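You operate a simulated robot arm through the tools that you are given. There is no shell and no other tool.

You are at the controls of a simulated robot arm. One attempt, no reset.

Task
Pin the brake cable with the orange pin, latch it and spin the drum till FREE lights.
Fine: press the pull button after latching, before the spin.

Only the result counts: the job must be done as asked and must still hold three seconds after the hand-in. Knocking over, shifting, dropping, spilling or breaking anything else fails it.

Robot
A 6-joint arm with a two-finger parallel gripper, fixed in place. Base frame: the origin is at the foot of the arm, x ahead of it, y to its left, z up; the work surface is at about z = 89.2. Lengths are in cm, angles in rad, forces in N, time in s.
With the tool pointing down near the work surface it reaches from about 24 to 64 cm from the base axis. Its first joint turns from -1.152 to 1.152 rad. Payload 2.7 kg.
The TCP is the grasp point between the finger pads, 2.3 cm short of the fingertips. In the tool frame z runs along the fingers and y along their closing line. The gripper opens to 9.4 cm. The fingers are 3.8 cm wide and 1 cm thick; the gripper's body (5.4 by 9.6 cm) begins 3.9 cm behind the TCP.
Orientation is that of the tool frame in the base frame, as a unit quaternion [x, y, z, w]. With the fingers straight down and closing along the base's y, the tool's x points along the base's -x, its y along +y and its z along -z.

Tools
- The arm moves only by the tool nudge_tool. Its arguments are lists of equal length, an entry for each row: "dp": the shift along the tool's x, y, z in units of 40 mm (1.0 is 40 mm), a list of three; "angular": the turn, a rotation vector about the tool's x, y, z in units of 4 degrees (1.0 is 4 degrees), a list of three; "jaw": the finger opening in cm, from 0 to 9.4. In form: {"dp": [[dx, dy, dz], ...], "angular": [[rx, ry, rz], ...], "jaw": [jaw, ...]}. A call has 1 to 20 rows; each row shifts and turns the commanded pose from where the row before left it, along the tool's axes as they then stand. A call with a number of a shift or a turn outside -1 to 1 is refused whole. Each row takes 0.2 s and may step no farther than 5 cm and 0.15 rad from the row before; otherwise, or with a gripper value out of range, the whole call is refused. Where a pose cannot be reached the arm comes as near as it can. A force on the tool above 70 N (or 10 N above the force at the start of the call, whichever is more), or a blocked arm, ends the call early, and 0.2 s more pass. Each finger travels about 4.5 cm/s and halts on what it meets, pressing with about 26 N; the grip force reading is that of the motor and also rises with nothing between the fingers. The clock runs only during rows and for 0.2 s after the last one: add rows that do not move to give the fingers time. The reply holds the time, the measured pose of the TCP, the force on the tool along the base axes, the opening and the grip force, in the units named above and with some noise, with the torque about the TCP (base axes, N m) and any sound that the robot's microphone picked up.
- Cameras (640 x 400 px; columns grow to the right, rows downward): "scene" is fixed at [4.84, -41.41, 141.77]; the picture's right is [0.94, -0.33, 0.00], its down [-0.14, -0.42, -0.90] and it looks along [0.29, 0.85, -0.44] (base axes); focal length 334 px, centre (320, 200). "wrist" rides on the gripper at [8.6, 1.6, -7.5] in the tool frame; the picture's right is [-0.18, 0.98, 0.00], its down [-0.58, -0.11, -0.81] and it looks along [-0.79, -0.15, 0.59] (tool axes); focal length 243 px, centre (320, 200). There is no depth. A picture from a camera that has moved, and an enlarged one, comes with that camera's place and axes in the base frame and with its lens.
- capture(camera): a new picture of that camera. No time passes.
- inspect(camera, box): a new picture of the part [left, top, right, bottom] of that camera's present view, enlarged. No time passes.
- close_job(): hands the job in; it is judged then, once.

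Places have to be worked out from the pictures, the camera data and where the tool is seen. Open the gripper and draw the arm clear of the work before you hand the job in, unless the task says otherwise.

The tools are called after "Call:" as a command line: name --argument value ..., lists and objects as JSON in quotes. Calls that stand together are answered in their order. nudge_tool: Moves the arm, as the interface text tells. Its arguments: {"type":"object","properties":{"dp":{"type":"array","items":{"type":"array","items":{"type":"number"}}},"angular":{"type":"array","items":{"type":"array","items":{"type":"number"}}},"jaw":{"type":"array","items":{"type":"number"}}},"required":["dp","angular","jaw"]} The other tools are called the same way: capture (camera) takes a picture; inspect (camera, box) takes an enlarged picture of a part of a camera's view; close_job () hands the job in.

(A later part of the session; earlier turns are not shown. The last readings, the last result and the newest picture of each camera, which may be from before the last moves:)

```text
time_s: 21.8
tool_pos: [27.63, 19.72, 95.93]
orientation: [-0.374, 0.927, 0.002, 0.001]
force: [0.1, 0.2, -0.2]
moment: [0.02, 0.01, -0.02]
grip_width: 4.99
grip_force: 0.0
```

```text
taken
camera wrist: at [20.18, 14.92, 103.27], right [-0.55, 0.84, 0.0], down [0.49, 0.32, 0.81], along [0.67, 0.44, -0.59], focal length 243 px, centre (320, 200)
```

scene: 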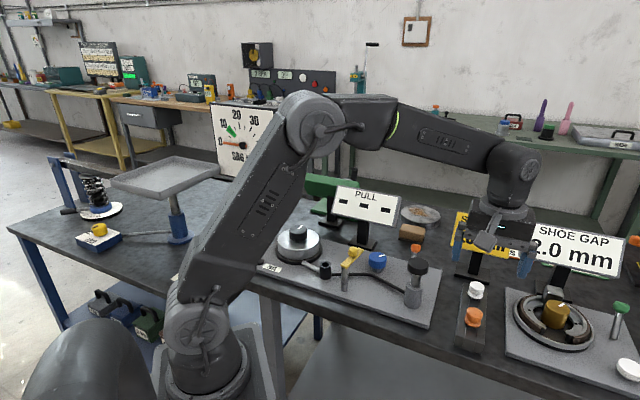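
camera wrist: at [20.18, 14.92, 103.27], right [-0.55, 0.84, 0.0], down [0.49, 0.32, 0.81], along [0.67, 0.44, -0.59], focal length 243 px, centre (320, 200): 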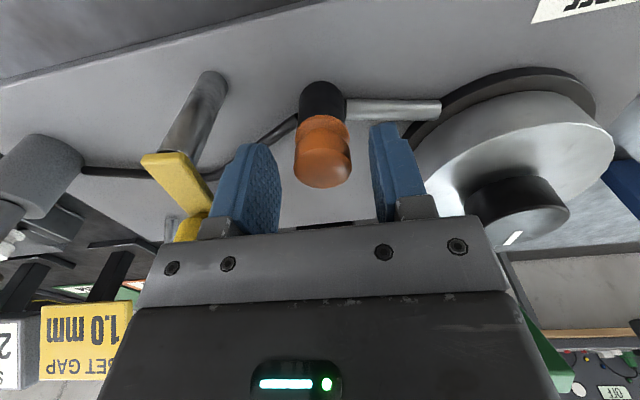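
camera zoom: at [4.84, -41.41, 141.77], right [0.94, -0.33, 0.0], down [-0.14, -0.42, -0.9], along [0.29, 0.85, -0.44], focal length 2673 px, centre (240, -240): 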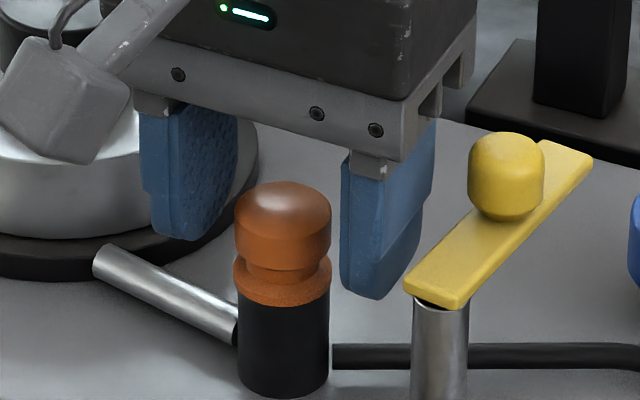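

The pin is flush on the socket. I'm rising clear, then moving above the yellow latch ball with the tool turned so the fingers close across the bar.

Call:
nudge_tool --dp '[[0, 0, -0.5], [0, 0, -0.9], [0, 0, -0.9], [0, 0, -0.7], [-0.13, -0.8, 0], [-0.13, -0.8, 0], [0, 0, 0], [0, 0, 0], [0, 0, 0], [0, 0, 0]]' --angular '[[0, 0, 0], [0, 0, 0], [0, 0, 0], [0, 0, 0], [0, 0, 0], [0, 0, 0.75], [0, 0, 0.75], [0, 0, 0.75], [0, 0, 0], [0, 0, 0]]' --jaw '[5, 5, 5, 5, 5, 5, 5, 5, 5, 5]'

Call:
capture --camera "wrist"

Call:
inspect --camera "scene" --box '[290, 230, 410, 320]'

```text
time_s: 24.0
tool_pos: [32.83, 15.86, 107.99]
orientation: [-0.299, 0.954, 0.001, 0.0]
force: [-0.2, -0.9, -0.3]
moment: [-0.02, -0.07, 0.01]
grip_width: 4.99
grip_force: 0.1
```

```text
taken
camera wrist: at [24.68, 12.31, 115.31], right [-0.41, 0.91, 0.0], down [0.54, 0.24, 0.81], along [0.73, 0.33, -0.59], focal length 243 px, centre (320, 200)
```

wrist: 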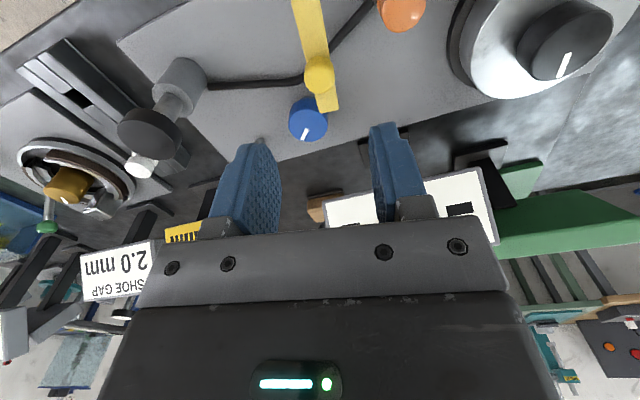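

```text
4.44 times, centred on (350, 275) of scene
camera zoom: at [4.84, -41.41, 141.77], right [0.94, -0.33, 0.0], down [-0.14, -0.42, -0.9], along [0.29, 0.85, -0.44], focal length 1485 px, centre (187, -133)
```

zoom: 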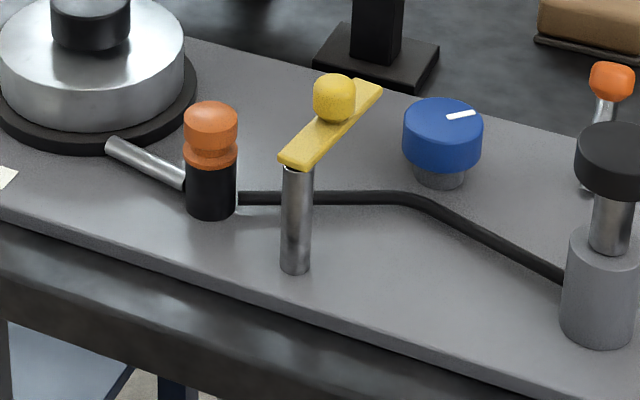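

The pin stands seated in the socket. I'm enlarging the wrist view of the latch to place its pivot and ball.

Call:
inspect --camera "wrist" --box '[240, 0, 440, 125]'

Call:
inspect --camera "scene" --box '[330, 240, 394, 300]'

```text
3.20 times, centred on (340, 62) of wrist
camera zoom: at [24.68, 12.31, 115.31], right [-0.41, 0.91, 0.0], down [0.54, 0.24, 0.81], along [0.73, 0.33, -0.59], focal length 776 px, centre (256, 640)
```

zoom: 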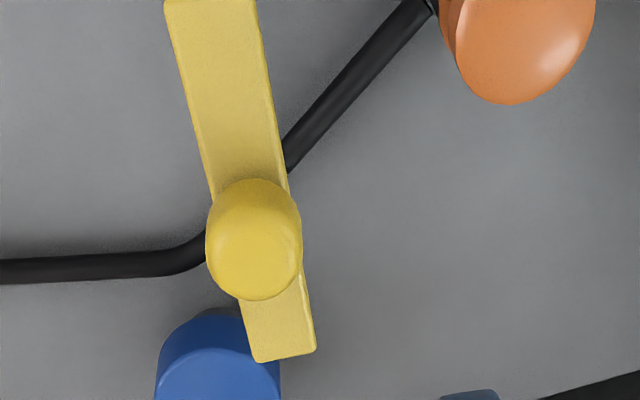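

```text
6.67 times, centred on (362, 270) of scene
camera zoom: at [4.84, -41.41, 141.77], right [0.94, -0.33, 0.0], down [-0.14, -0.42, -0.9], along [0.29, 0.85, -0.44], focal length 2227 px, centre (40, -267)
```

zoom: 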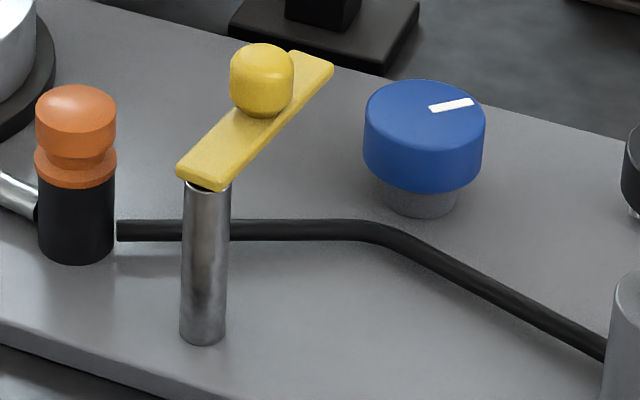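

The ball is centred on the tool axis, the bar lies at about 37°, and the pivot is about 3.7 cm behind the ball at (29.9, 13.6). The pin is at about 110° from the pivot. I'm descending to cage the ball with the fingertips just above the bar.

Call:
nudge_tool --dp '[[0, 0, 0.7], [0, 0, 0.7], [0, 0, 0.5], [0, 0, 0.2], [0, 0, 0]]' --angular '[[0, 0, -0.3], [0, 0, -0.3], [0, 0, 0], [0, 0, 0], [0, 0, 0]]' --jaw '[5, 5, 5, 5, 5]'

Call:
capture --camera "wrist"

Call:
inspect --camera "scene" --box '[310, 220, 410, 300]'

```text
time_s: 25.2
tool_pos: [32.79, 16.02, 99.47]
orientation: [-0.321, 0.947, 0.001, 0.001]
force: [-0.4, 0.4, 0.0]
moment: [-0.01, 0.0, 0.02]
grip_width: 5.01
grip_force: 0.0
```

```text
taken
camera wrist: at [24.85, 12.04, 106.78], right [-0.45, 0.89, 0.0], down [0.53, 0.26, 0.81], along [0.72, 0.36, -0.59], focal length 243 px, centre (320, 200)
```

wrist: 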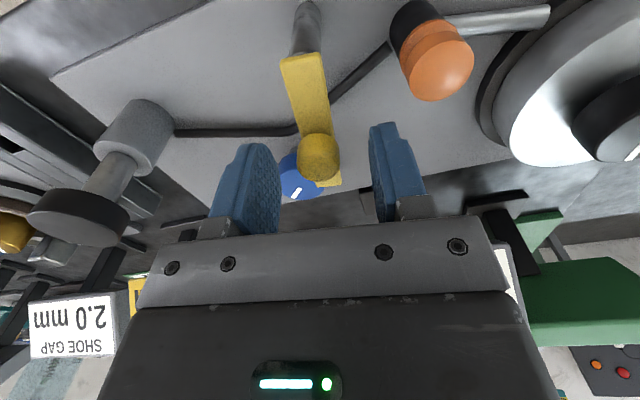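

```text
5.00 times, centred on (360, 260) of scene
camera zoom: at [4.84, -41.41, 141.77], right [0.94, -0.33, 0.0], down [-0.14, -0.42, -0.9], along [0.29, 0.85, -0.44], focal length 1671 px, centre (120, -100)
```

zoom: 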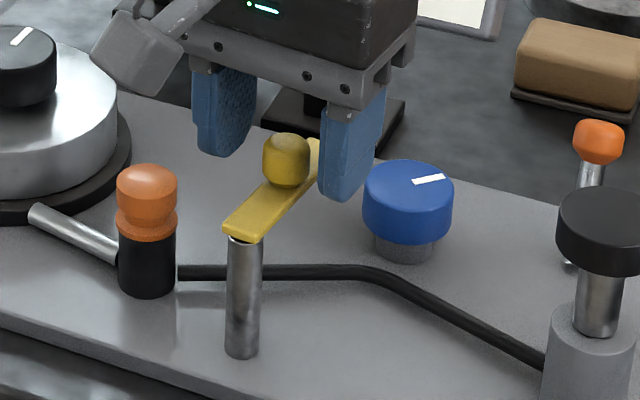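

The ball lies between the fingers, and the tips are just above the bar. I'm narrowing the cage to about 2.7 cm, slightly wider than the ball.

Call:
nudge_tool --dp '[[0, 0, 0.05], [0, 0, 0], [0, 0, 0]]' --angular '[[0, 0, 0], [0, 0, 0], [0, 0, 0]]' --jaw '[2.7, 2.7, 2.7]'

Call:
capture --camera "wrist"

Call:
inspect --camera "scene" --box '[310, 220, 410, 300]'

```text
time_s: 26.0
tool_pos: [32.77, 15.94, 99.26]
orientation: [-0.32, 0.947, 0.001, -0.001]
force: [0.2, -0.4, -0.2]
moment: [0.0, 0.0, 0.01]
grip_width: 2.71
grip_force: 0.0
```

```text
taken
camera wrist: at [24.83, 12.01, 106.61], right [-0.45, 0.89, 0.0], down [0.53, 0.26, 0.81], along [0.72, 0.36, -0.59], focal length 243 px, centre (320, 200)
```

wrist: 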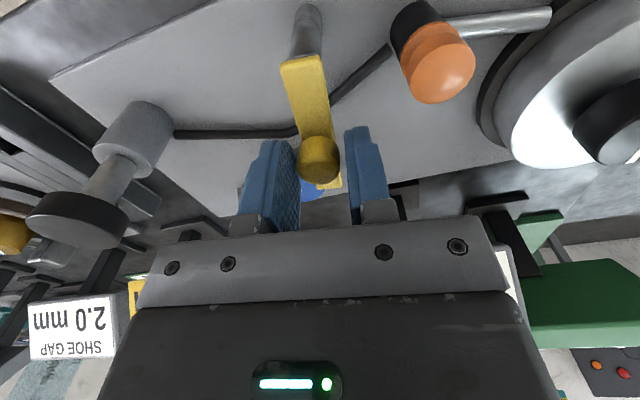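

```text
5.00 times, centred on (360, 260) of scene
camera zoom: at [4.84, -41.41, 141.77], right [0.94, -0.33, 0.0], down [-0.14, -0.42, -0.9], along [0.29, 0.85, -0.44], focal length 1671 px, centre (120, -100)
```

zoom: 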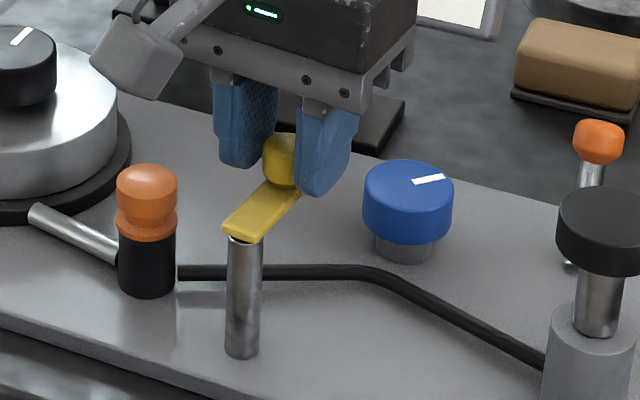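

The ball is caged with no contact force. I'm swinging the latch through the first 32° about its pivot, turning the tool with it.

Call:
nudge_tool --dp '[[0.002, 0.0645, 0], [0.002, 0.0645, 0], [0.002, 0.0645, 0], [0.002, 0.0645, 0], [0.002, 0.0645, 0], [0.002, 0.0645, 0], [0.002, 0.0645, 0], [0.002, 0.0645, 0], [0, 0, 0]]' --angular '[[0, 0, -1], [0, 0, -1], [0, 0, -1], [0, 0, -1], [0, 0, -1], [0, 0, -1], [0, 0, -1], [0, 0, -1], [0, 0, 0]]' --jaw '[2.7, 2.7, 2.7, 2.7, 2.7, 2.7, 2.7, 2.7, 2.7]'

Call:
capture --camera "wrist"

Call:
inspect --camera "scene" --box '[310, 220, 410, 300]'

```text
time_s: 28.0
tool_pos: [31.11, 16.97, 99.38]
orientation: [-0.57, 0.822, 0.001, 0.0]
force: [0.4, 0.1, 0.8]
moment: [0.02, 0.02, 0.02]
grip_width: 2.73
grip_force: 0.0
```

```text
taken
camera wrist: at [26.49, 9.63, 106.67], right [-0.86, 0.52, 0.0], down [0.31, 0.5, 0.81], along [0.42, 0.69, -0.59], focal length 243 px, centre (320, 200)
```

wrist: 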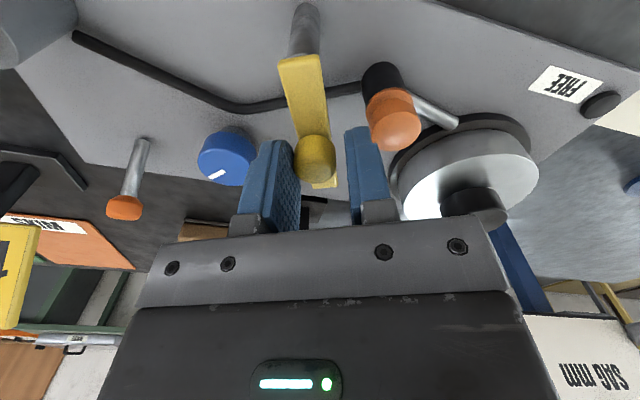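

```text
5.00 times, centred on (360, 260) of scene
camera zoom: at [4.84, -41.41, 141.77], right [0.94, -0.33, 0.0], down [-0.14, -0.42, -0.9], along [0.29, 0.85, -0.44], focal length 1671 px, centre (120, -100)
```

zoom: 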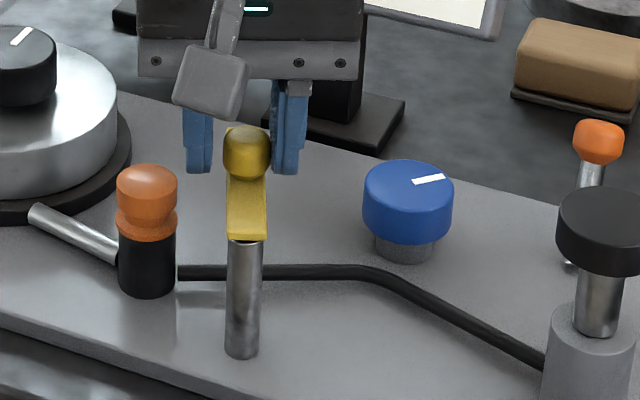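

The bar follows smoothly and now points roughly straight away from the scene camera. I'm continuing the arc towards the pin.

Call:
nudge_tool --dp '[[0.002, 0.0645, 0], [0.002, 0.0645, 0], [0.002, 0.0645, 0], [0.002, 0.0645, 0], [0.002, 0.0645, 0], [0.002, 0.0645, 0], [0.002, 0.0645, 0], [0.002, 0.0645, 0], [0.002, 0.0645, 0], [0, 0, 0]]' --angular '[[0, 0, -1], [0, 0, -1], [0, 0, -1], [0, 0, -1], [0, 0, -1], [0, 0, -1], [0, 0, -1], [0, 0, -1], [0, 0, -1], [0, 0, 0]]' --jaw '[2.7, 2.7, 2.7, 2.7, 2.7, 2.7, 2.7, 2.7, 2.7, 2.7]'

Call:
capture --camera "wrist"

Call:
inspect --camera "scene" --box '[290, 220, 390, 300]'

```text
time_s: 30.2
tool_pos: [28.78, 17.16, 99.28]
orientation: [0.795, -0.606, 0.0, -0.001]
force: [0.3, 0.5, -0.8]
moment: [-0.04, 0.0, 0.04]
grip_width: 2.69
grip_force: 0.0
```

```text
taken
camera wrist: at [29.47, 8.41, 106.64], right [-1.0, -0.08, 0.0], down [-0.05, 0.59, 0.81], along [-0.07, 0.8, -0.59], focal length 243 px, centre (320, 200)
```

wrist: 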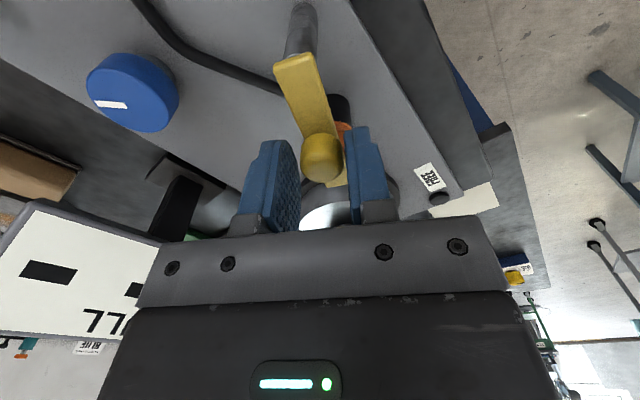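

```text
5.00 times, centred on (340, 260) of scene
camera zoom: at [4.84, -41.41, 141.77], right [0.94, -0.33, 0.0], down [-0.14, -0.42, -0.9], along [0.29, 0.85, -0.44], focal length 1671 px, centre (220, -100)
```

zoom: 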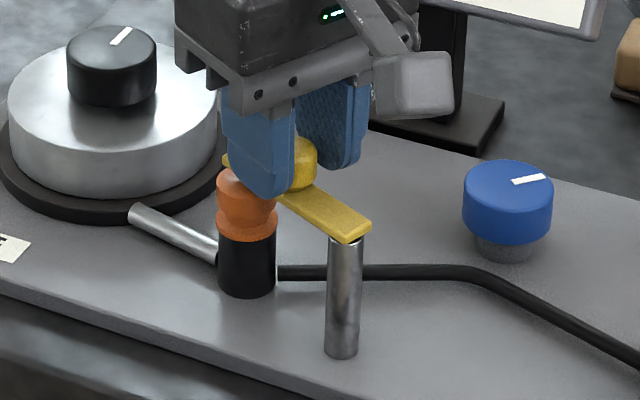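

The bar has reached the edge of the pin head, at about 101°. I'm adding 8° more and rechecking.

Call:
nudge_tool --dp '[[0.002, 0.0645, 0], [0.002, 0.0645, 0], [0, 0, 0]]' --angular '[[0, 0, -1], [0, 0, -1], [0, 0, 0]]' --jaw '[2.7, 2.7, 2.7]'

Call:
capture --camera "wrist"

Call:
inspect --camera "scene" --box '[300, 225, 380, 285]'

```text
time_s: 31.0
tool_pos: [28.35, 17.02, 99.29]
orientation: [0.836, -0.549, 0.001, -0.002]
force: [4.2, -0.2, 0.6]
moment: [0.0, -0.07, -0.06]
grip_width: 2.83
grip_force: 1.6
```

```text
taken
camera wrist: at [30.22, 8.47, 106.71], right [-0.98, -0.22, 0.0], down [-0.13, 0.57, 0.81], along [-0.18, 0.79, -0.59], focal length 243 px, centre (320, 200)
```

wrist: 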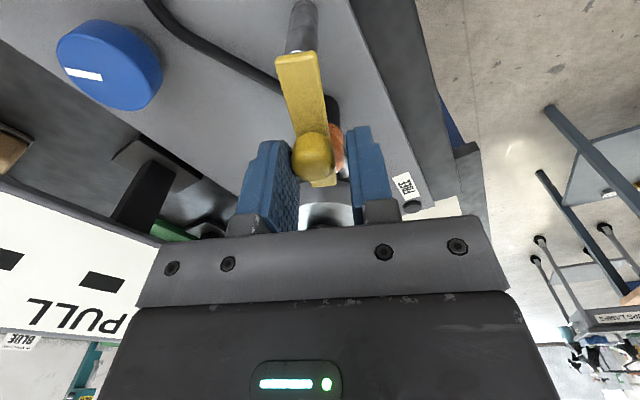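

```text
6.67 times, centred on (340, 255) of scene
camera zoom: at [4.85, -41.41, 141.77], right [0.94, -0.33, 0.0], down [-0.14, -0.42, -0.9], along [0.29, 0.85, -0.44], focal length 2227 px, centre (187, -167)
```

zoom: 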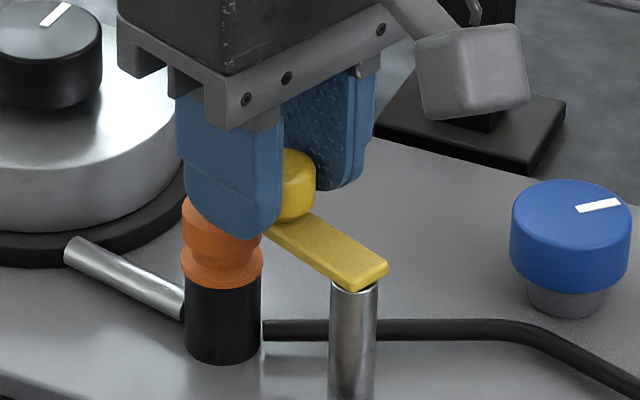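

There is light resistance now (about 4 N), and the ball rests on the trailing finger. I'm looking closely at whether the bar is over the pin head or against it.

Call:
inspect --camera "wrist" --box '[260, 40, 388, 200]'

Call:
inspect --camera "scene" --box '[316, 240, 356, 270]'

```text
2.50 times, centred on (324, 120) of wrist
camera zoom: at [30.22, 8.47, 106.71], right [-0.98, -0.22, 0.0], down [-0.13, 0.57, 0.81], along [-0.18, 0.79, -0.59], focal length 606 px, centre (310, 400)
```

zoom: 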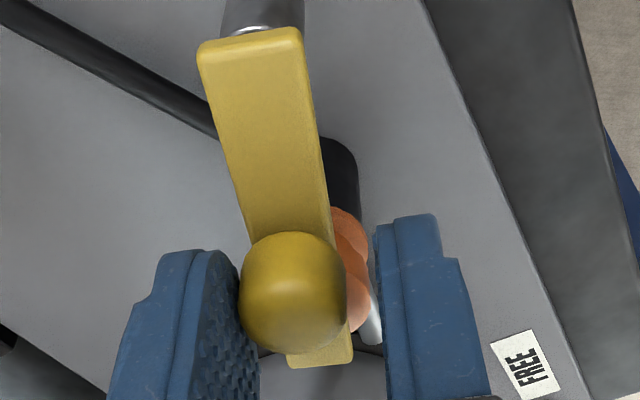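

```text
13.33 times, centred on (336, 255) of scene
camera zoom: at [4.85, -41.41, 141.77], right [0.94, -0.33, 0.0], down [-0.14, -0.42, -0.9], along [0.29, 0.85, -0.44], focal length 4455 px, centre (107, -533)
```

zoom: 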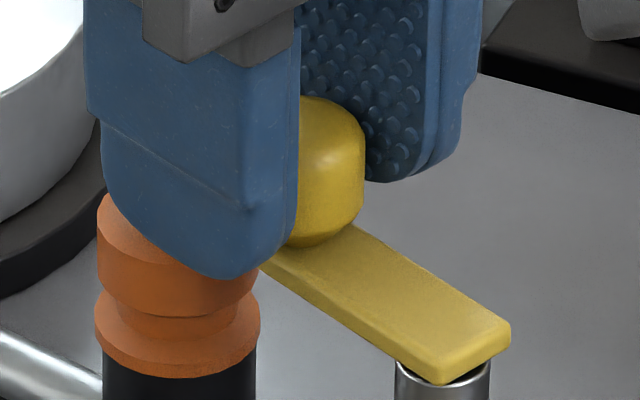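

Geometry puts the bar at about 112°, centred over the pin head and apparently at its stop. I'm pushing slightly further to confirm the stop.

Call:
nudge_tool --dp '[[0.001, 0.032, 0], [0.001, 0.032, 0], [0, 0, 0]]' --angular '[[0, 0, -0.5], [0, 0, 0], [0, 0, 0]]' --jaw '[2.7, 2.7, 2.7]'

Call:
inspect --camera "wrist" --box '[260, 40, 388, 200]'

Call:
capture --camera "scene"

```text
time_s: 31.8
tool_pos: [28.16, 16.98, 99.18]
orientation: [0.845, -0.534, 0.0, -0.003]
force: [13.7, -0.3, 1.6]
moment: [0.04, -0.34, -0.06]
grip_width: 3.2
grip_force: 6.3
```

```text
2.50 times, centred on (324, 120) of wrist
camera zoom: at [30.29, 8.47, 106.71], right [-0.97, -0.26, 0.0], down [-0.15, 0.57, 0.81], along [-0.2, 0.78, -0.59], focal length 606 px, centre (310, 400)
```

zoom: 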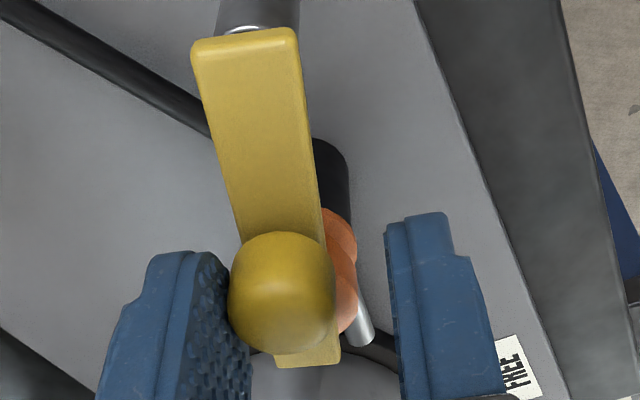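

```text
taken
```

scene: 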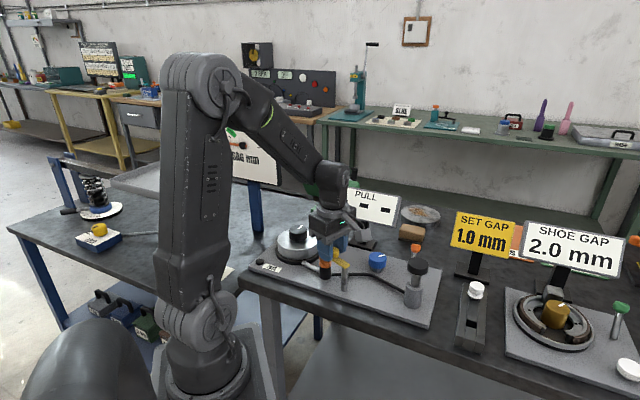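

Force rose to 14 N and the bar did not move, so it is at its stop over the pin. I'm backing off, opening the fingers and lifting straight up.

Call:
nudge_tool --dp '[[0, -0.09, 0], [0, 0, 0], [0, 0, 0], [0, 0, -0.3], [0, 0, -0.8], [0, 0, -0.8], [0, 0, 0]]' --angular '[[0, 0, 0], [0, 0, 0], [0, 0, 0], [0, 0, 0], [0, 0, 0], [0, 0, 0], [0, 0, 0]]' --jaw '[3.2, 4.2, 4.2, 4.2, 4.2, 4.2, 4.2]'

Call:
capture --camera "wrist"

Call:
inspect --camera "scene" --box '[280, 180, 420, 300]'

```text
time_s: 33.4
tool_pos: [28.35, 17.2, 106.99]
orientation: [0.845, -0.535, 0.0, -0.001]
force: [0.0, -0.6, -0.6]
moment: [0.01, 0.01, 0.01]
grip_width: 4.2
grip_force: 0.1
```

```text
taken
camera wrist: at [30.48, 8.68, 114.36], right [-0.97, -0.25, 0.0], down [-0.15, 0.57, 0.81], along [-0.2, 0.78, -0.59], focal length 243 px, centre (320, 200)
```

wrist: 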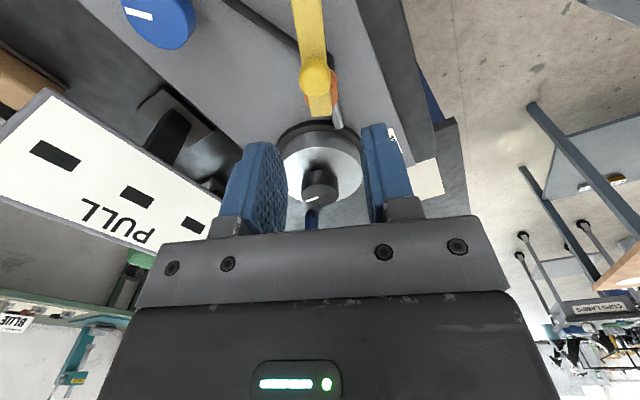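

```text
3.33 times, centred on (350, 240) of scene
camera zoom: at [4.84, -41.41, 141.77], right [0.94, -0.33, 0.0], down [-0.14, -0.42, -0.9], along [0.29, 0.85, -0.44], focal length 1114 px, centre (220, 67)
```

zoom: 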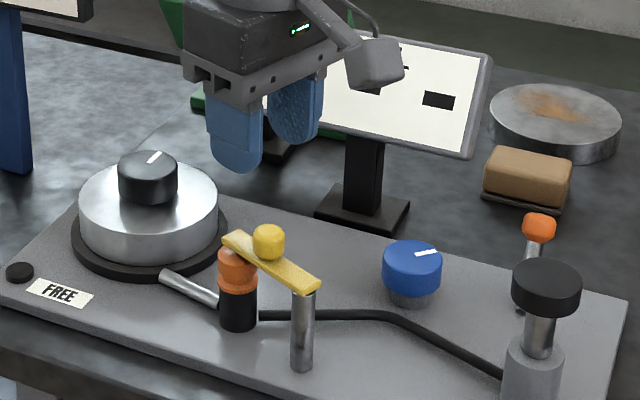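

The latch bar lies over the pin head. Next is the pull button, which I take to be the black plunger cap at the cable's end, standing on an exposed steel shaft. I'm moving above it for a close look.

Call:
nudge_tool --dp '[[0.7025, -0.297, -0.208], [0.7025, -0.297, -0.208], [0.7025, -0.297, -0.208], [0.7025, -0.297, -0.208], [0.7025, -0.297, -0.208], [0.7025, -0.297, -0.208], [0, 0, 0], [0, 0, 0], [0, 0, 0], [0, 0, 0], [0, 0, 0], [0, 0, 0], [0, 0, 0], [0, 0, 0], [0, 0, 0], [0, 0, 0], [0, 0, 0], [0, 0, 0], [0, 0, 0], [0, 0, 0]]' --angular '[[0, 0, 0], [0, 0, 0], [0, 0, 0], [0, 0, 0], [0, 0, 0], [0, 0, 0], [0, 0, 1], [0, 0, 1], [0, 0, 1], [0, 0, 1], [0, 0, 1], [0, 0, 1], [0, 0, 1], [0, 0, 1], [0, 0, 1], [0, 0, 1], [0, 0, 1], [0, 0, 1], [0, 0, 1], [0, 0, 1]]' --jaw '[4.2, 4.2, 4.2, 4.2, 4.2, 4.2, 4.2, 4.2, 4.2, 4.2, 4.2, 4.2, 4.2, 4.2, 4.2, 4.2, 4.2, 4.2, 4.2, 4.2]'

Call:
capture --camera "wrist"

Call:
capture --camera "scene"

```text
time_s: 37.6
tool_pos: [41.95, 4.85, 111.85]
orientation: [-0.494, 0.869, 0.001, 0.0]
force: [-0.4, -1.0, 0.0]
moment: [0.0, -0.02, -0.01]
grip_width: 4.2
grip_force: 0.0
```

```text
taken
camera wrist: at [36.18, -1.71, 119.19], right [-0.75, 0.66, 0.0], down [0.39, 0.44, 0.81], along [0.53, 0.61, -0.59], focal length 243 px, centre (320, 200)
```

wrist: 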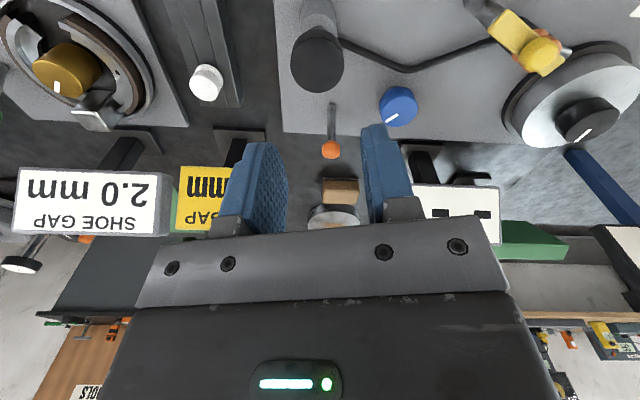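

```text
taken
```

scene: 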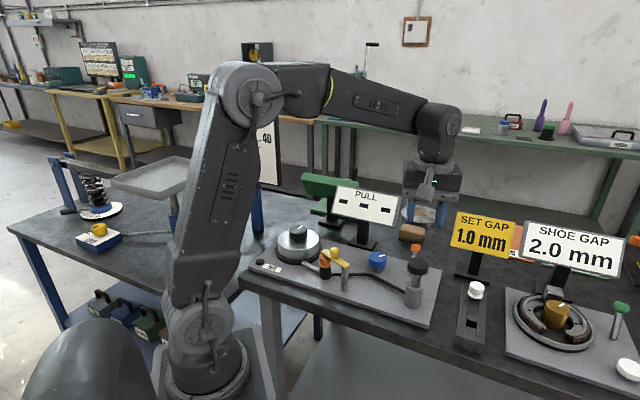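

Call:
inspect --camera "wrist" --box '[270, 0, 430, 110]'

Call:
inspect --camera "scene" --box '[385, 235, 445, 315]'

```text
3.64 times, centred on (350, 55) of wrist
camera zoom: at [36.18, -1.71, 119.19], right [-0.75, 0.66, 0.0], down [0.39, 0.44, 0.81], along [0.53, 0.61, -0.59], focal length 882 px, centre (211, 727)
```

zoom: 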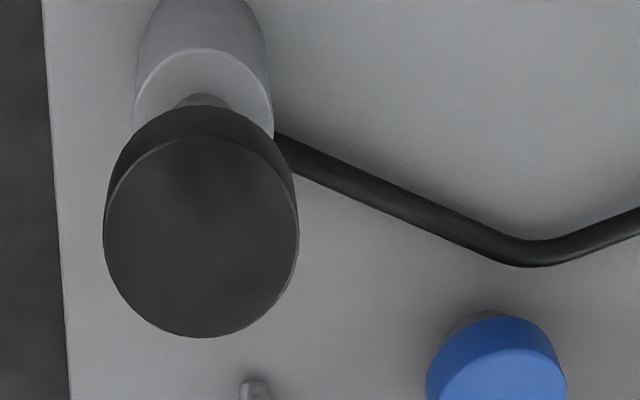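

```text
5.00 times, centred on (415, 275) of scene
camera zoom: at [4.84, -41.41, 141.77], right [0.94, -0.33, 0.0], down [-0.14, -0.42, -0.9], along [0.29, 0.85, -0.44], focal length 1671 px, centre (-155, -175)
```

zoom: 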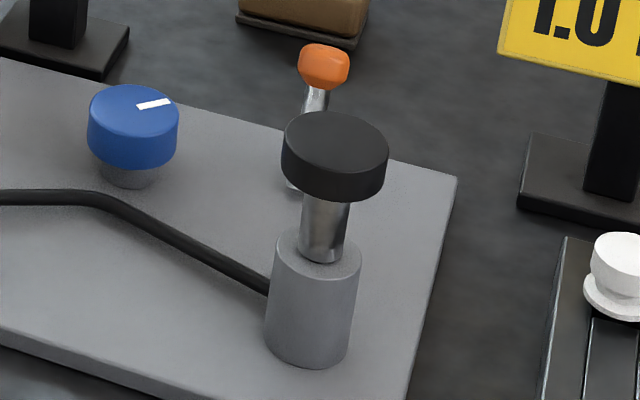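

The cap is centred about 0.2 cm to one side of the tool axis, with its top at z≈100.4. I'm closing the fingers, shifting over the centre and descending to just above it.

Call:
nudge_tool --dp '[[0.009, -0.049, 0.4], [0, 0, 0.7], [0, 0, 0.6], [0, 0, 0.4], [0, 0, 0], [0, 0, 0]]' --angular '[[0, 0, 0], [0, 0, 0], [0, 0, 0], [0, 0, 0], [0, 0, 0], [0, 0, 0]]' --jaw '[0, 0, 0, 0, 0, 0]'

Call:
capture --camera "wrist"

Call:
inspect --camera "scene" --box '[375, 215, 465, 305]'

```text
time_s: 39.0
tool_pos: [42.24, 4.78, 103.48]
orientation: [-0.494, 0.869, 0.001, 0.0]
force: [-0.5, -1.2, -1.0]
moment: [-0.02, -0.02, 0.0]
grip_width: 0.0
grip_force: 25.7
```

```text
taken
camera wrist: at [36.36, -1.8, 110.89], right [-0.75, 0.66, 0.0], down [0.39, 0.44, 0.81], along [0.53, 0.61, -0.59], focal length 243 px, centre (320, 200)
```

wrist: 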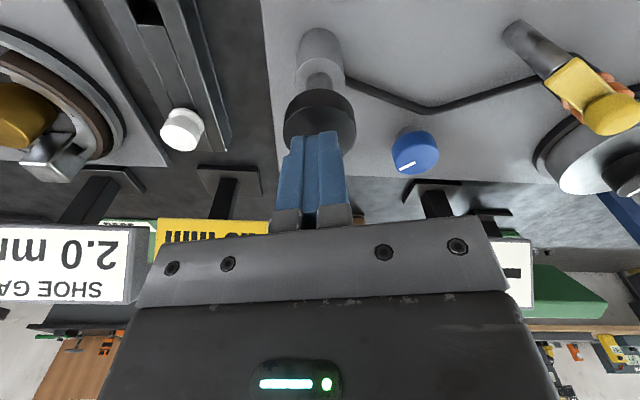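

```text
4.44 times, centred on (420, 260) of scene
camera zoom: at [4.84, -41.41, 141.77], right [0.94, -0.33, 0.0], down [-0.14, -0.42, -0.9], along [0.29, 0.85, -0.44], focal length 1485 px, centre (-124, -67)
```

zoom: 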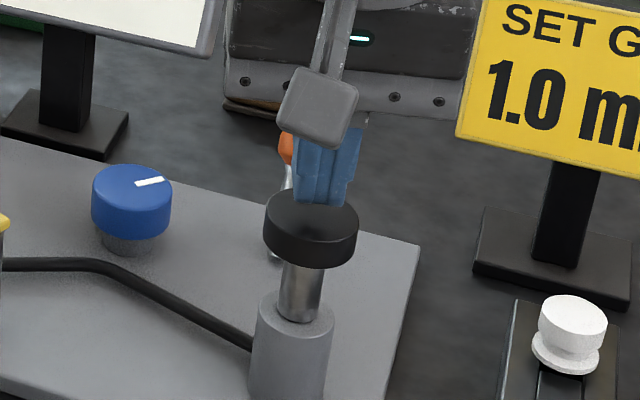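

The closed fingertips are centred over the cap. I'm pressing down in small steps while watching the force.

Call:
nudge_tool --dp '[[0, 0, 0.08], [0, 0, 0.06], [0, 0, 0.05], [0, 0, 0.05], [0, 0, 0.05], [0, 0, 0]]' --angular '[[0, 0, 0], [0, 0, 0], [0, 0, 0], [0, 0, 0], [0, 0, 0], [0, 0, 0]]' --jaw '[0, 0, 0, 0, 0, 0]'

Call:
inspect --camera "scene" --box '[325, 175, 465, 305]'

```text
time_s: 40.4
tool_pos: [42.11, 4.89, 102.33]
orientation: [-0.495, 0.869, 0.0, 0.0]
force: [-0.3, -0.3, 0.7]
moment: [0.0, -0.01, 0.02]
grip_width: 0.02
grip_force: 26.4
```

```text
3.08 times, centred on (395, 240) of scene
camera zoom: at [4.84, -41.41, 141.77], right [0.94, -0.33, 0.0], down [-0.14, -0.42, -0.9], along [0.29, 0.85, -0.44], focal length 1028 px, centre (89, 77)
```

zoom: 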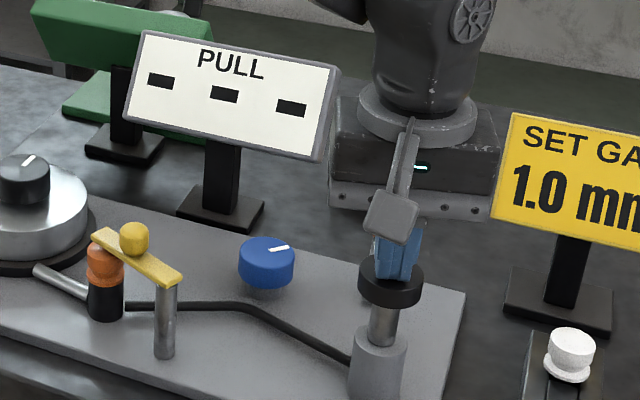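

There is no contact force yet, with the tips at z≈100.0. I'm continuing down in small steps.

Call:
nudge_tool --dp '[[0, 0, 0.04], [0, 0, 0.04], [0, 0, 0.04], [0, 0, 0.04], [0, 0, 0]]' --angular '[[0, 0, 0], [0, 0, 0], [0, 0, 0], [0, 0, 0], [0, 0, 0]]' --jaw '[0, 0, 0, 0, 0]'

Call:
inspect --camera "scene" --box '[325, 175, 465, 305]'

Call:
inspect --camera "wrist" --box '[260, 20, 388, 140]'

```text
time_s: 41.6
tool_pos: [42.27, 4.74, 101.66]
orientation: [-0.495, 0.869, 0.0, 0.001]
force: [-0.5, 0.8, 2.1]
moment: [0.0, 0.01, -0.04]
grip_width: 0.01
grip_force: 26.1
```

```text
3.08 times, centred on (395, 240) of scene
camera zoom: at [4.84, -41.41, 141.77], right [0.94, -0.33, 0.0], down [-0.14, -0.42, -0.9], along [0.29, 0.85, -0.44], focal length 1028 px, centre (89, 77)
```

zoom: 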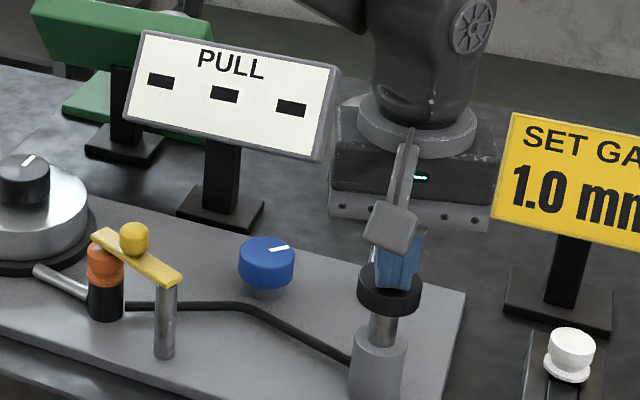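

```text
3.33 times, centred on (324, 80) of wrist
camera zoom: at [36.34, -1.88, 109.01], right [-0.75, 0.66, 0.0], down [0.39, 0.44, 0.81], along [0.53, 0.61, -0.59], focal length 809 px, centre (307, 600)
```

zoom: 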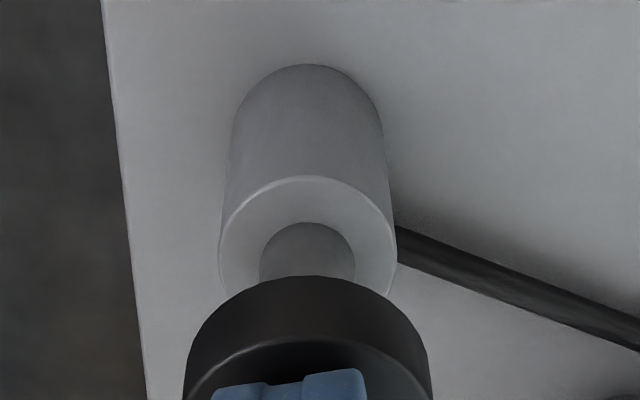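

Light contact (2 N) and the cap has begun to move down. I'm pressing further.

Call:
nudge_tool --dp '[[0, 0, 0.05], [0, 0, 0.05], [0, 0, 0.05], [0, 0, 0.05], [0, 0, 0.05], [0, 0, 0]]' --angular '[[0, 0, 0], [0, 0, 0], [0, 0, 0], [0, 0, 0], [0, 0, 0], [0, 0, 0]]' --jaw '[0, 0, 0, 0, 0, 0]'

Call:
inspect --camera "scene" --box '[325, 175, 465, 305]'

```text
time_s: 43.0
tool_pos: [42.29, 4.74, 100.7]
orientation: [-0.496, 0.868, 0.0, 0.001]
force: [-0.2, 0.1, 1.4]
moment: [-0.03, 0.03, 0.02]
grip_width: 0.0
grip_force: 26.0
```

```text
3.08 times, centred on (395, 240) of scene
camera zoom: at [4.84, -41.42, 141.77], right [0.94, -0.33, 0.0], down [-0.14, -0.42, -0.9], along [0.29, 0.85, -0.44], focal length 1028 px, centre (89, 77)
```

zoom: 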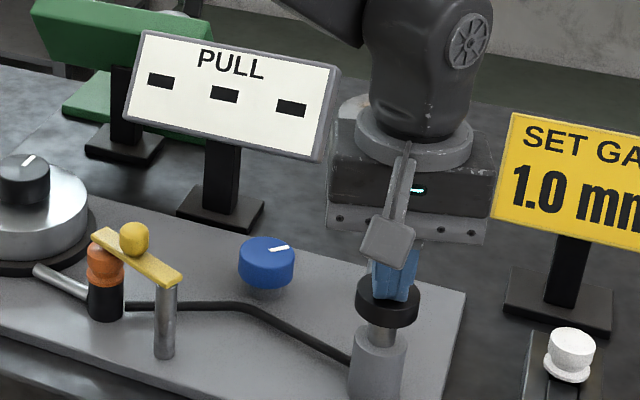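

The cap follows the fingers down on a weak spring, with no display change yet. I'm continuing the stroke.

Call:
nudge_tool --dp '[[0, 0, 0.05], [0, 0, 0.05], [0, 0, 0.05], [0, 0, 0.05], [0, 0, 0.05], [0, 0, 0]]' --angular '[[0, 0, 0], [0, 0, 0], [0, 0, 0], [0, 0, 0], [0, 0, 0], [0, 0, 0]]' --jaw '[0, 0, 0, 0, 0, 0]'

Call:
inspect --camera "scene" --box '[325, 175, 465, 305]'

```text
time_s: 44.4
tool_pos: [42.18, 4.63, 99.72]
orientation: [-0.496, 0.868, 0.0, 0.003]
force: [1.4, 1.0, 11.9]
moment: [-0.04, -0.01, 0.01]
grip_width: 0.03
grip_force: 25.8
heard: click
```

```text
3.08 times, centred on (395, 240) of scene
camera zoom: at [4.83, -41.41, 141.77], right [0.94, -0.33, 0.0], down [-0.14, -0.42, -0.9], along [0.29, 0.85, -0.44], focal length 1028 px, centre (89, 77)
```

zoom: 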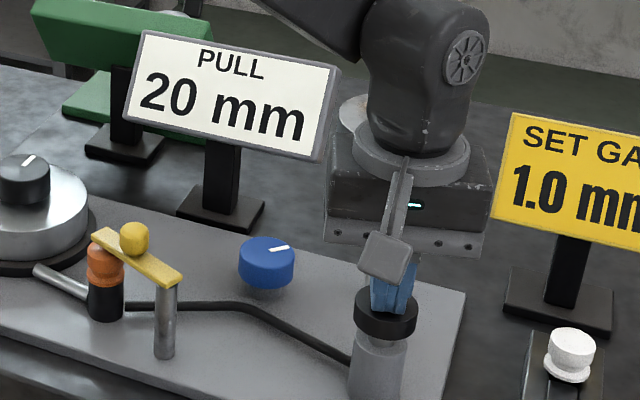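

A click was heard, the plunger bottomed, and the sign now reads PULL 20 mm. I'm lifting off and moving up.

Call:
nudge_tool --dp '[[0, 0, -0.2], [0, 0, -0.5], [0, 0, -0.8], [0, 0, -0.8], [0, 0, -0.8], [0, 0, 0]]' --angular '[[0, 0, 0], [0, 0, 0], [0, 0, 0], [0, 0, 0], [0, 0, 0], [0, 0, 0]]' --jaw '[0, 0, 0, 0, 0, 0]'

Call:
inspect --camera "scene" --box '[230, 170, 450, 310]'

Call:
capture --camera "wrist"

```text
time_s: 45.8
tool_pos: [42.38, 4.81, 112.03]
orientation: [-0.494, 0.869, 0.002, 0.0]
force: [-0.6, 0.9, 0.0]
moment: [-0.03, -0.02, -0.01]
grip_width: 0.03
grip_force: 26.2
```

```text
2.86 times, centred on (340, 240) of scene
camera zoom: at [4.84, -41.41, 141.77], right [0.94, -0.33, 0.0], down [-0.14, -0.42, -0.9], along [0.29, 0.85, -0.44], focal length 955 px, centre (263, 86)
```

zoom: 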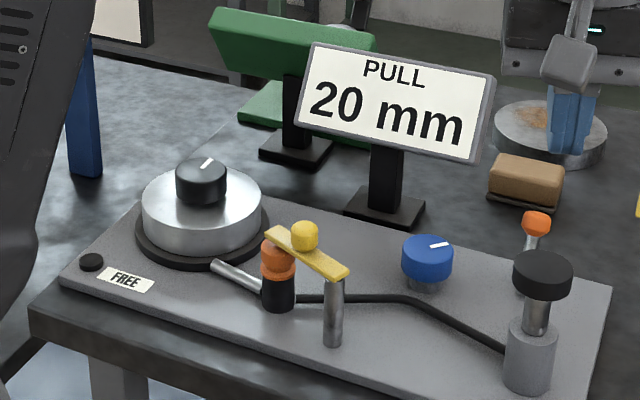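

```text
taken
camera wrist: at [36.39, -1.84, 119.43], right [-0.75, 0.66, 0.0], down [0.39, 0.44, 0.81], along [0.53, 0.61, -0.59], focal length 243 px, centre (320, 200)
```

wrist: 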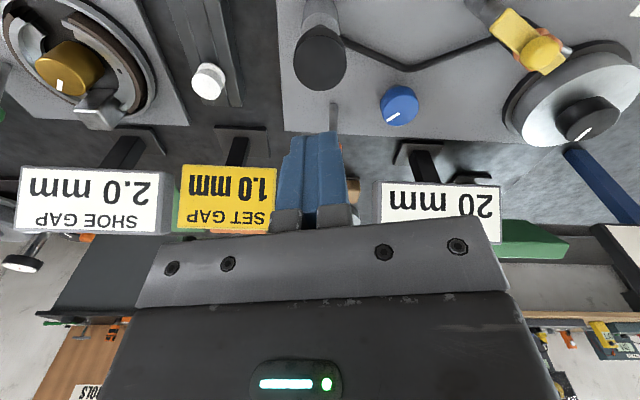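

The display holds at PULL 20 mm, the plunger has sprung back, and the latch is still over the pin. Next is the drum, so I'm travelling above its knob at about (24.1, 31.8), keeping clear of the signs.

Call:
nudge_tool --dp '[[-0.387, 0.818, 0], [-0.387, 0.818, 0], [-0.387, 0.818, 0], [-0.387, 0.818, 0], [-0.387, 0.818, 0], [-0.387, 0.818, 0], [-0.387, 0.818, 0], [-0.387, 0.818, 0], [-0.387, 0.818, 0], [0, 0, 0]]' --angular '[[0, 0, 0], [0, 0, 0], [0, 0, 0], [0, 0, 0], [0, 0, 0], [0, 0, 0], [0, 0, 0], [0, 0, 0], [0, 0, 0], [0, 0, 0]]' --jaw '[2, 4, 7, 7, 7, 7, 7, 7, 7, 7]'

Call:
capture --camera "wrist"

Call:
capture --camera "scene"

```text
time_s: 48.0
tool_pos: [23.85, 31.76, 112.15]
orientation: [-0.495, 0.869, 0.0, 0.001]
force: [0.5, 0.1, -0.4]
moment: [0.01, -0.01, 0.01]
grip_width: 7.0
grip_force: 0.1
```

```text
taken
camera wrist: at [17.96, 25.27, 119.44], right [-0.75, 0.66, 0.0], down [0.39, 0.44, 0.81], along [0.53, 0.61, -0.59], focal length 243 px, centre (320, 200)
```

wrist: 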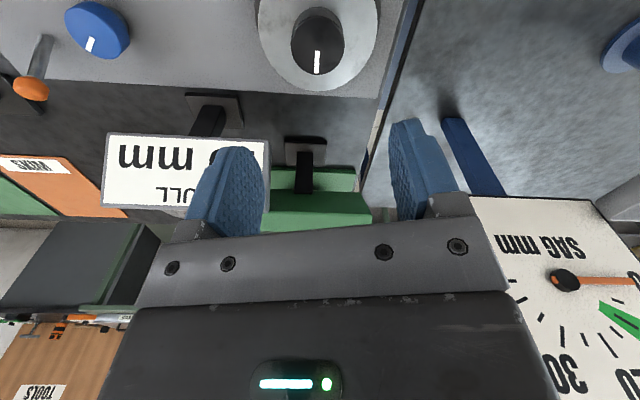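

```text
taken
```

scene: 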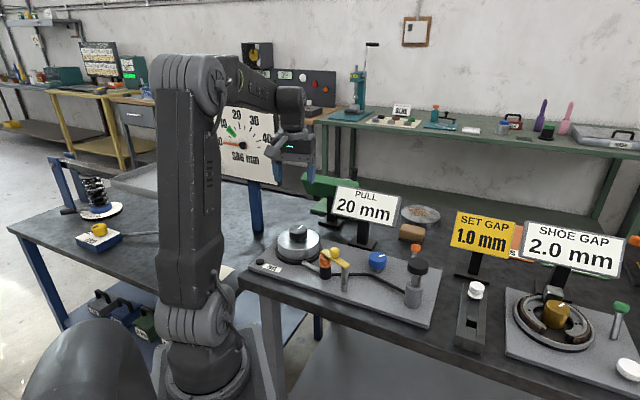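

The SAG gauge panel is about 20 cm from the drum, so there is room. I'm enlarging the knob to centre on it.

Call:
inspect --camera "wrist" --box '[240, 0, 400, 100]'

Call:
inspect --camera "scene" --box '[260, 210, 340, 270]'

```text
4.00 times, centred on (320, 50) of wrist
camera zoom: at [17.96, 25.27, 119.44], right [-0.75, 0.66, 0.0], down [0.39, 0.44, 0.81], along [0.53, 0.61, -0.59], focal length 970 px, centre (320, 800)
```

zoom: 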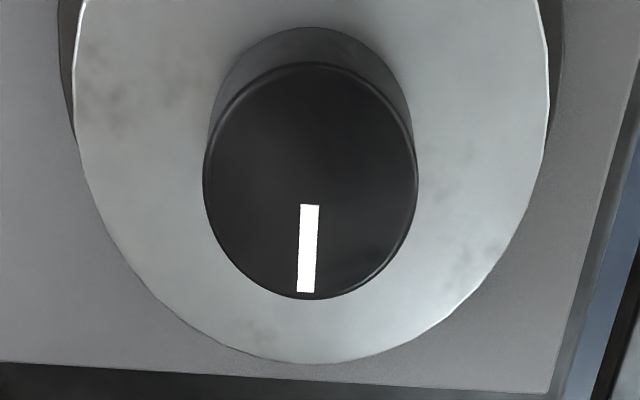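

```text
6.67 times, centred on (300, 240) of scene
camera zoom: at [4.84, -41.41, 141.77], right [0.94, -0.33, 0.0], down [-0.14, -0.42, -0.9], along [0.29, 0.85, -0.44], focal length 2227 px, centre (453, -67)
```

zoom: 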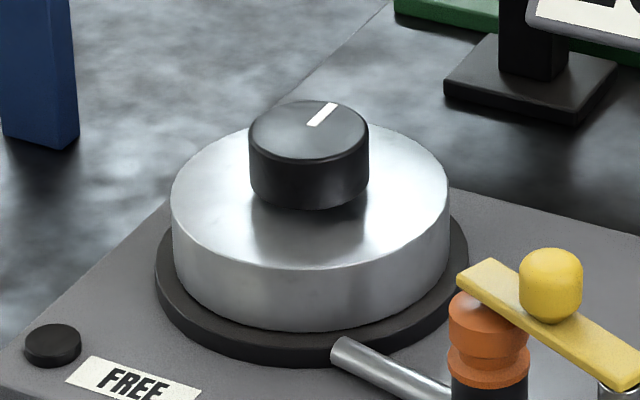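

Call:
nudge_tool --dp '[[-0.053, -0.058, 0.5], [0, 0, 0.8], [0, 0, 0.6], [0, 0, 0.35], [0, 0, 0], [0, 0, 0]]' --angular '[[0, 0, 0], [0, 0, 0], [0, 0, 0], [0, 0, 0], [0, 0, 0], [0, 0, 0]]' --jaw '[7, 7, 7, 7, 7, 7]'

Call:
capture --camera "wrist"

Call:
inspect --camera "scene" --box '[250, 190, 350, 270]'

```text
time_s: 49.4
tool_pos: [24.34, 31.77, 102.97]
orientation: [-0.495, 0.869, 0.001, 0.001]
force: [0.0, -0.5, -0.1]
moment: [0.02, -0.01, -0.02]
grip_width: 7.0
grip_force: 0.1
```

```text
taken
camera wrist: at [18.32, 25.24, 110.38], right [-0.75, 0.66, 0.0], down [0.39, 0.44, 0.81], along [0.53, 0.61, -0.59], focal length 243 px, centre (320, 200)
```

wrist: 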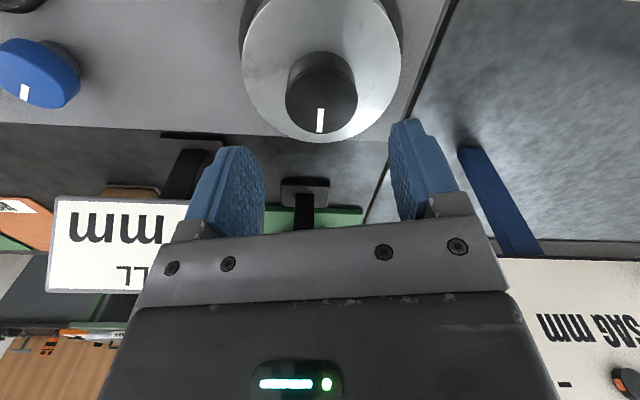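

```text
5.00 times, centred on (300, 230) of scene
camera zoom: at [4.84, -41.41, 141.77], right [0.94, -0.33, 0.0], down [-0.14, -0.42, -0.9], along [0.29, 0.85, -0.44], focal length 1671 px, centre (420, 50)
```

zoom: 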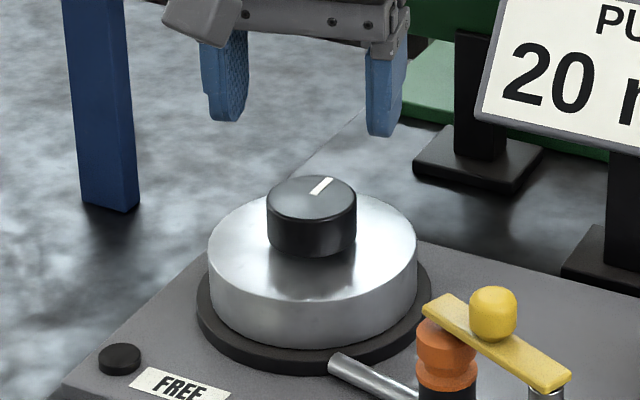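

Call:
inspect --camera "wrist" --box '[240, 40, 400, 140]'

Call:
inspect --camera "scene" --box '[270, 190, 350, 250]'

```text
4.00 times, centred on (320, 90) of wrist
camera zoom: at [18.32, 25.24, 110.38], right [-0.75, 0.66, 0.0], down [0.39, 0.44, 0.81], along [0.53, 0.61, -0.59], focal length 970 px, centre (320, 640)
```

zoom: 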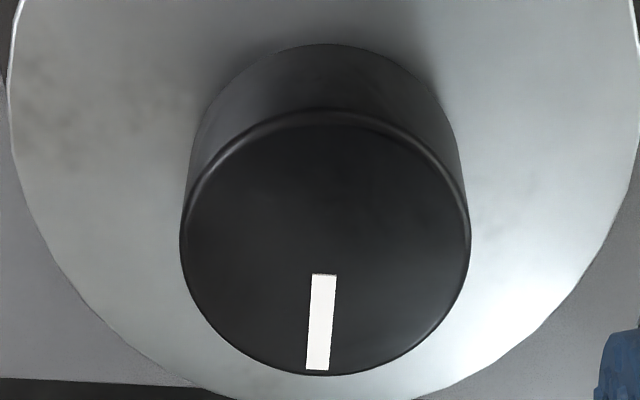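

```text
6.67 times, centred on (310, 220) of scene
camera zoom: at [4.84, -41.41, 141.77], right [0.94, -0.33, 0.0], down [-0.14, -0.42, -0.9], along [0.29, 0.85, -0.44], focal length 2227 px, centre (387, 67)
```

zoom: 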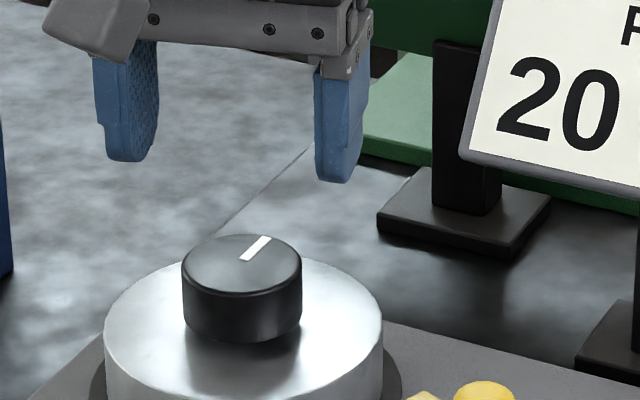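

The knob seems to lie about 0.4–0.5 cm further forward than the tool axis, with its top at z≈96. I'm shifting forward, descending close, and measuring again.

Call:
nudge_tool --dp '[[-0.114, 0, 0.3], [0, 0, 0.4], [0, 0, 0.3], [0, 0, 0], [0, 0, 0]]' --angular '[[0, 0, 0], [0, 0, 0], [0, 0, 0], [0, 0, 0], [0, 0, 0]]' --jaw '[7, 7, 7, 7, 7]'

Call:
inspect --camera "wrist" --box '[220, 60, 420, 185]'

Call:
inspect --camera "scene" --box '[270, 200, 350, 260]'

```text
time_s: 50.6
tool_pos: [24.74, 32.2, 99.17]
orientation: [-0.495, 0.869, 0.0, 0.001]
force: [-0.4, -0.6, 0.5]
moment: [-0.02, -0.03, 0.03]
grip_width: 6.99
grip_force: 0.2
```

```text
3.20 times, centred on (320, 122) of wrist
camera zoom: at [18.74, 25.61, 106.51], right [-0.75, 0.66, 0.0], down [0.39, 0.44, 0.81], along [0.53, 0.61, -0.59], focal length 776 px, centre (320, 448)
```

zoom: 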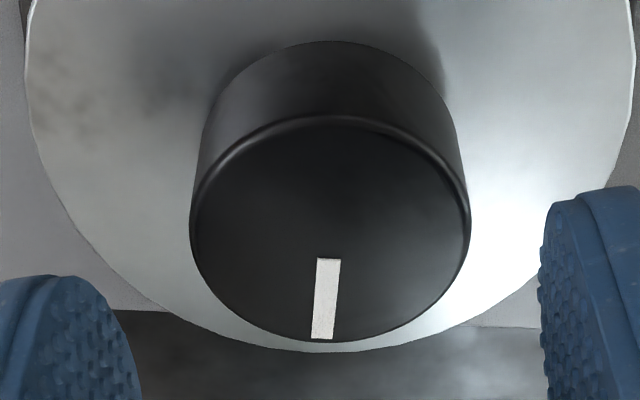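

```text
6.67 times, centred on (310, 230) of scene
camera zoom: at [4.84, -41.41, 141.77], right [0.94, -0.33, 0.0], down [-0.14, -0.42, -0.9], along [0.29, 0.85, -0.44], focal length 2227 px, centre (387, 0)
```

zoom: 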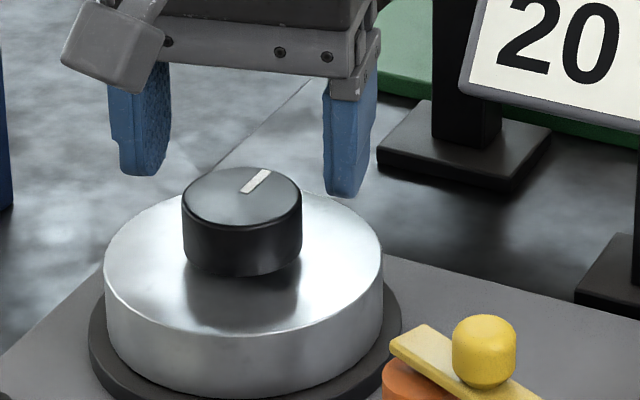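

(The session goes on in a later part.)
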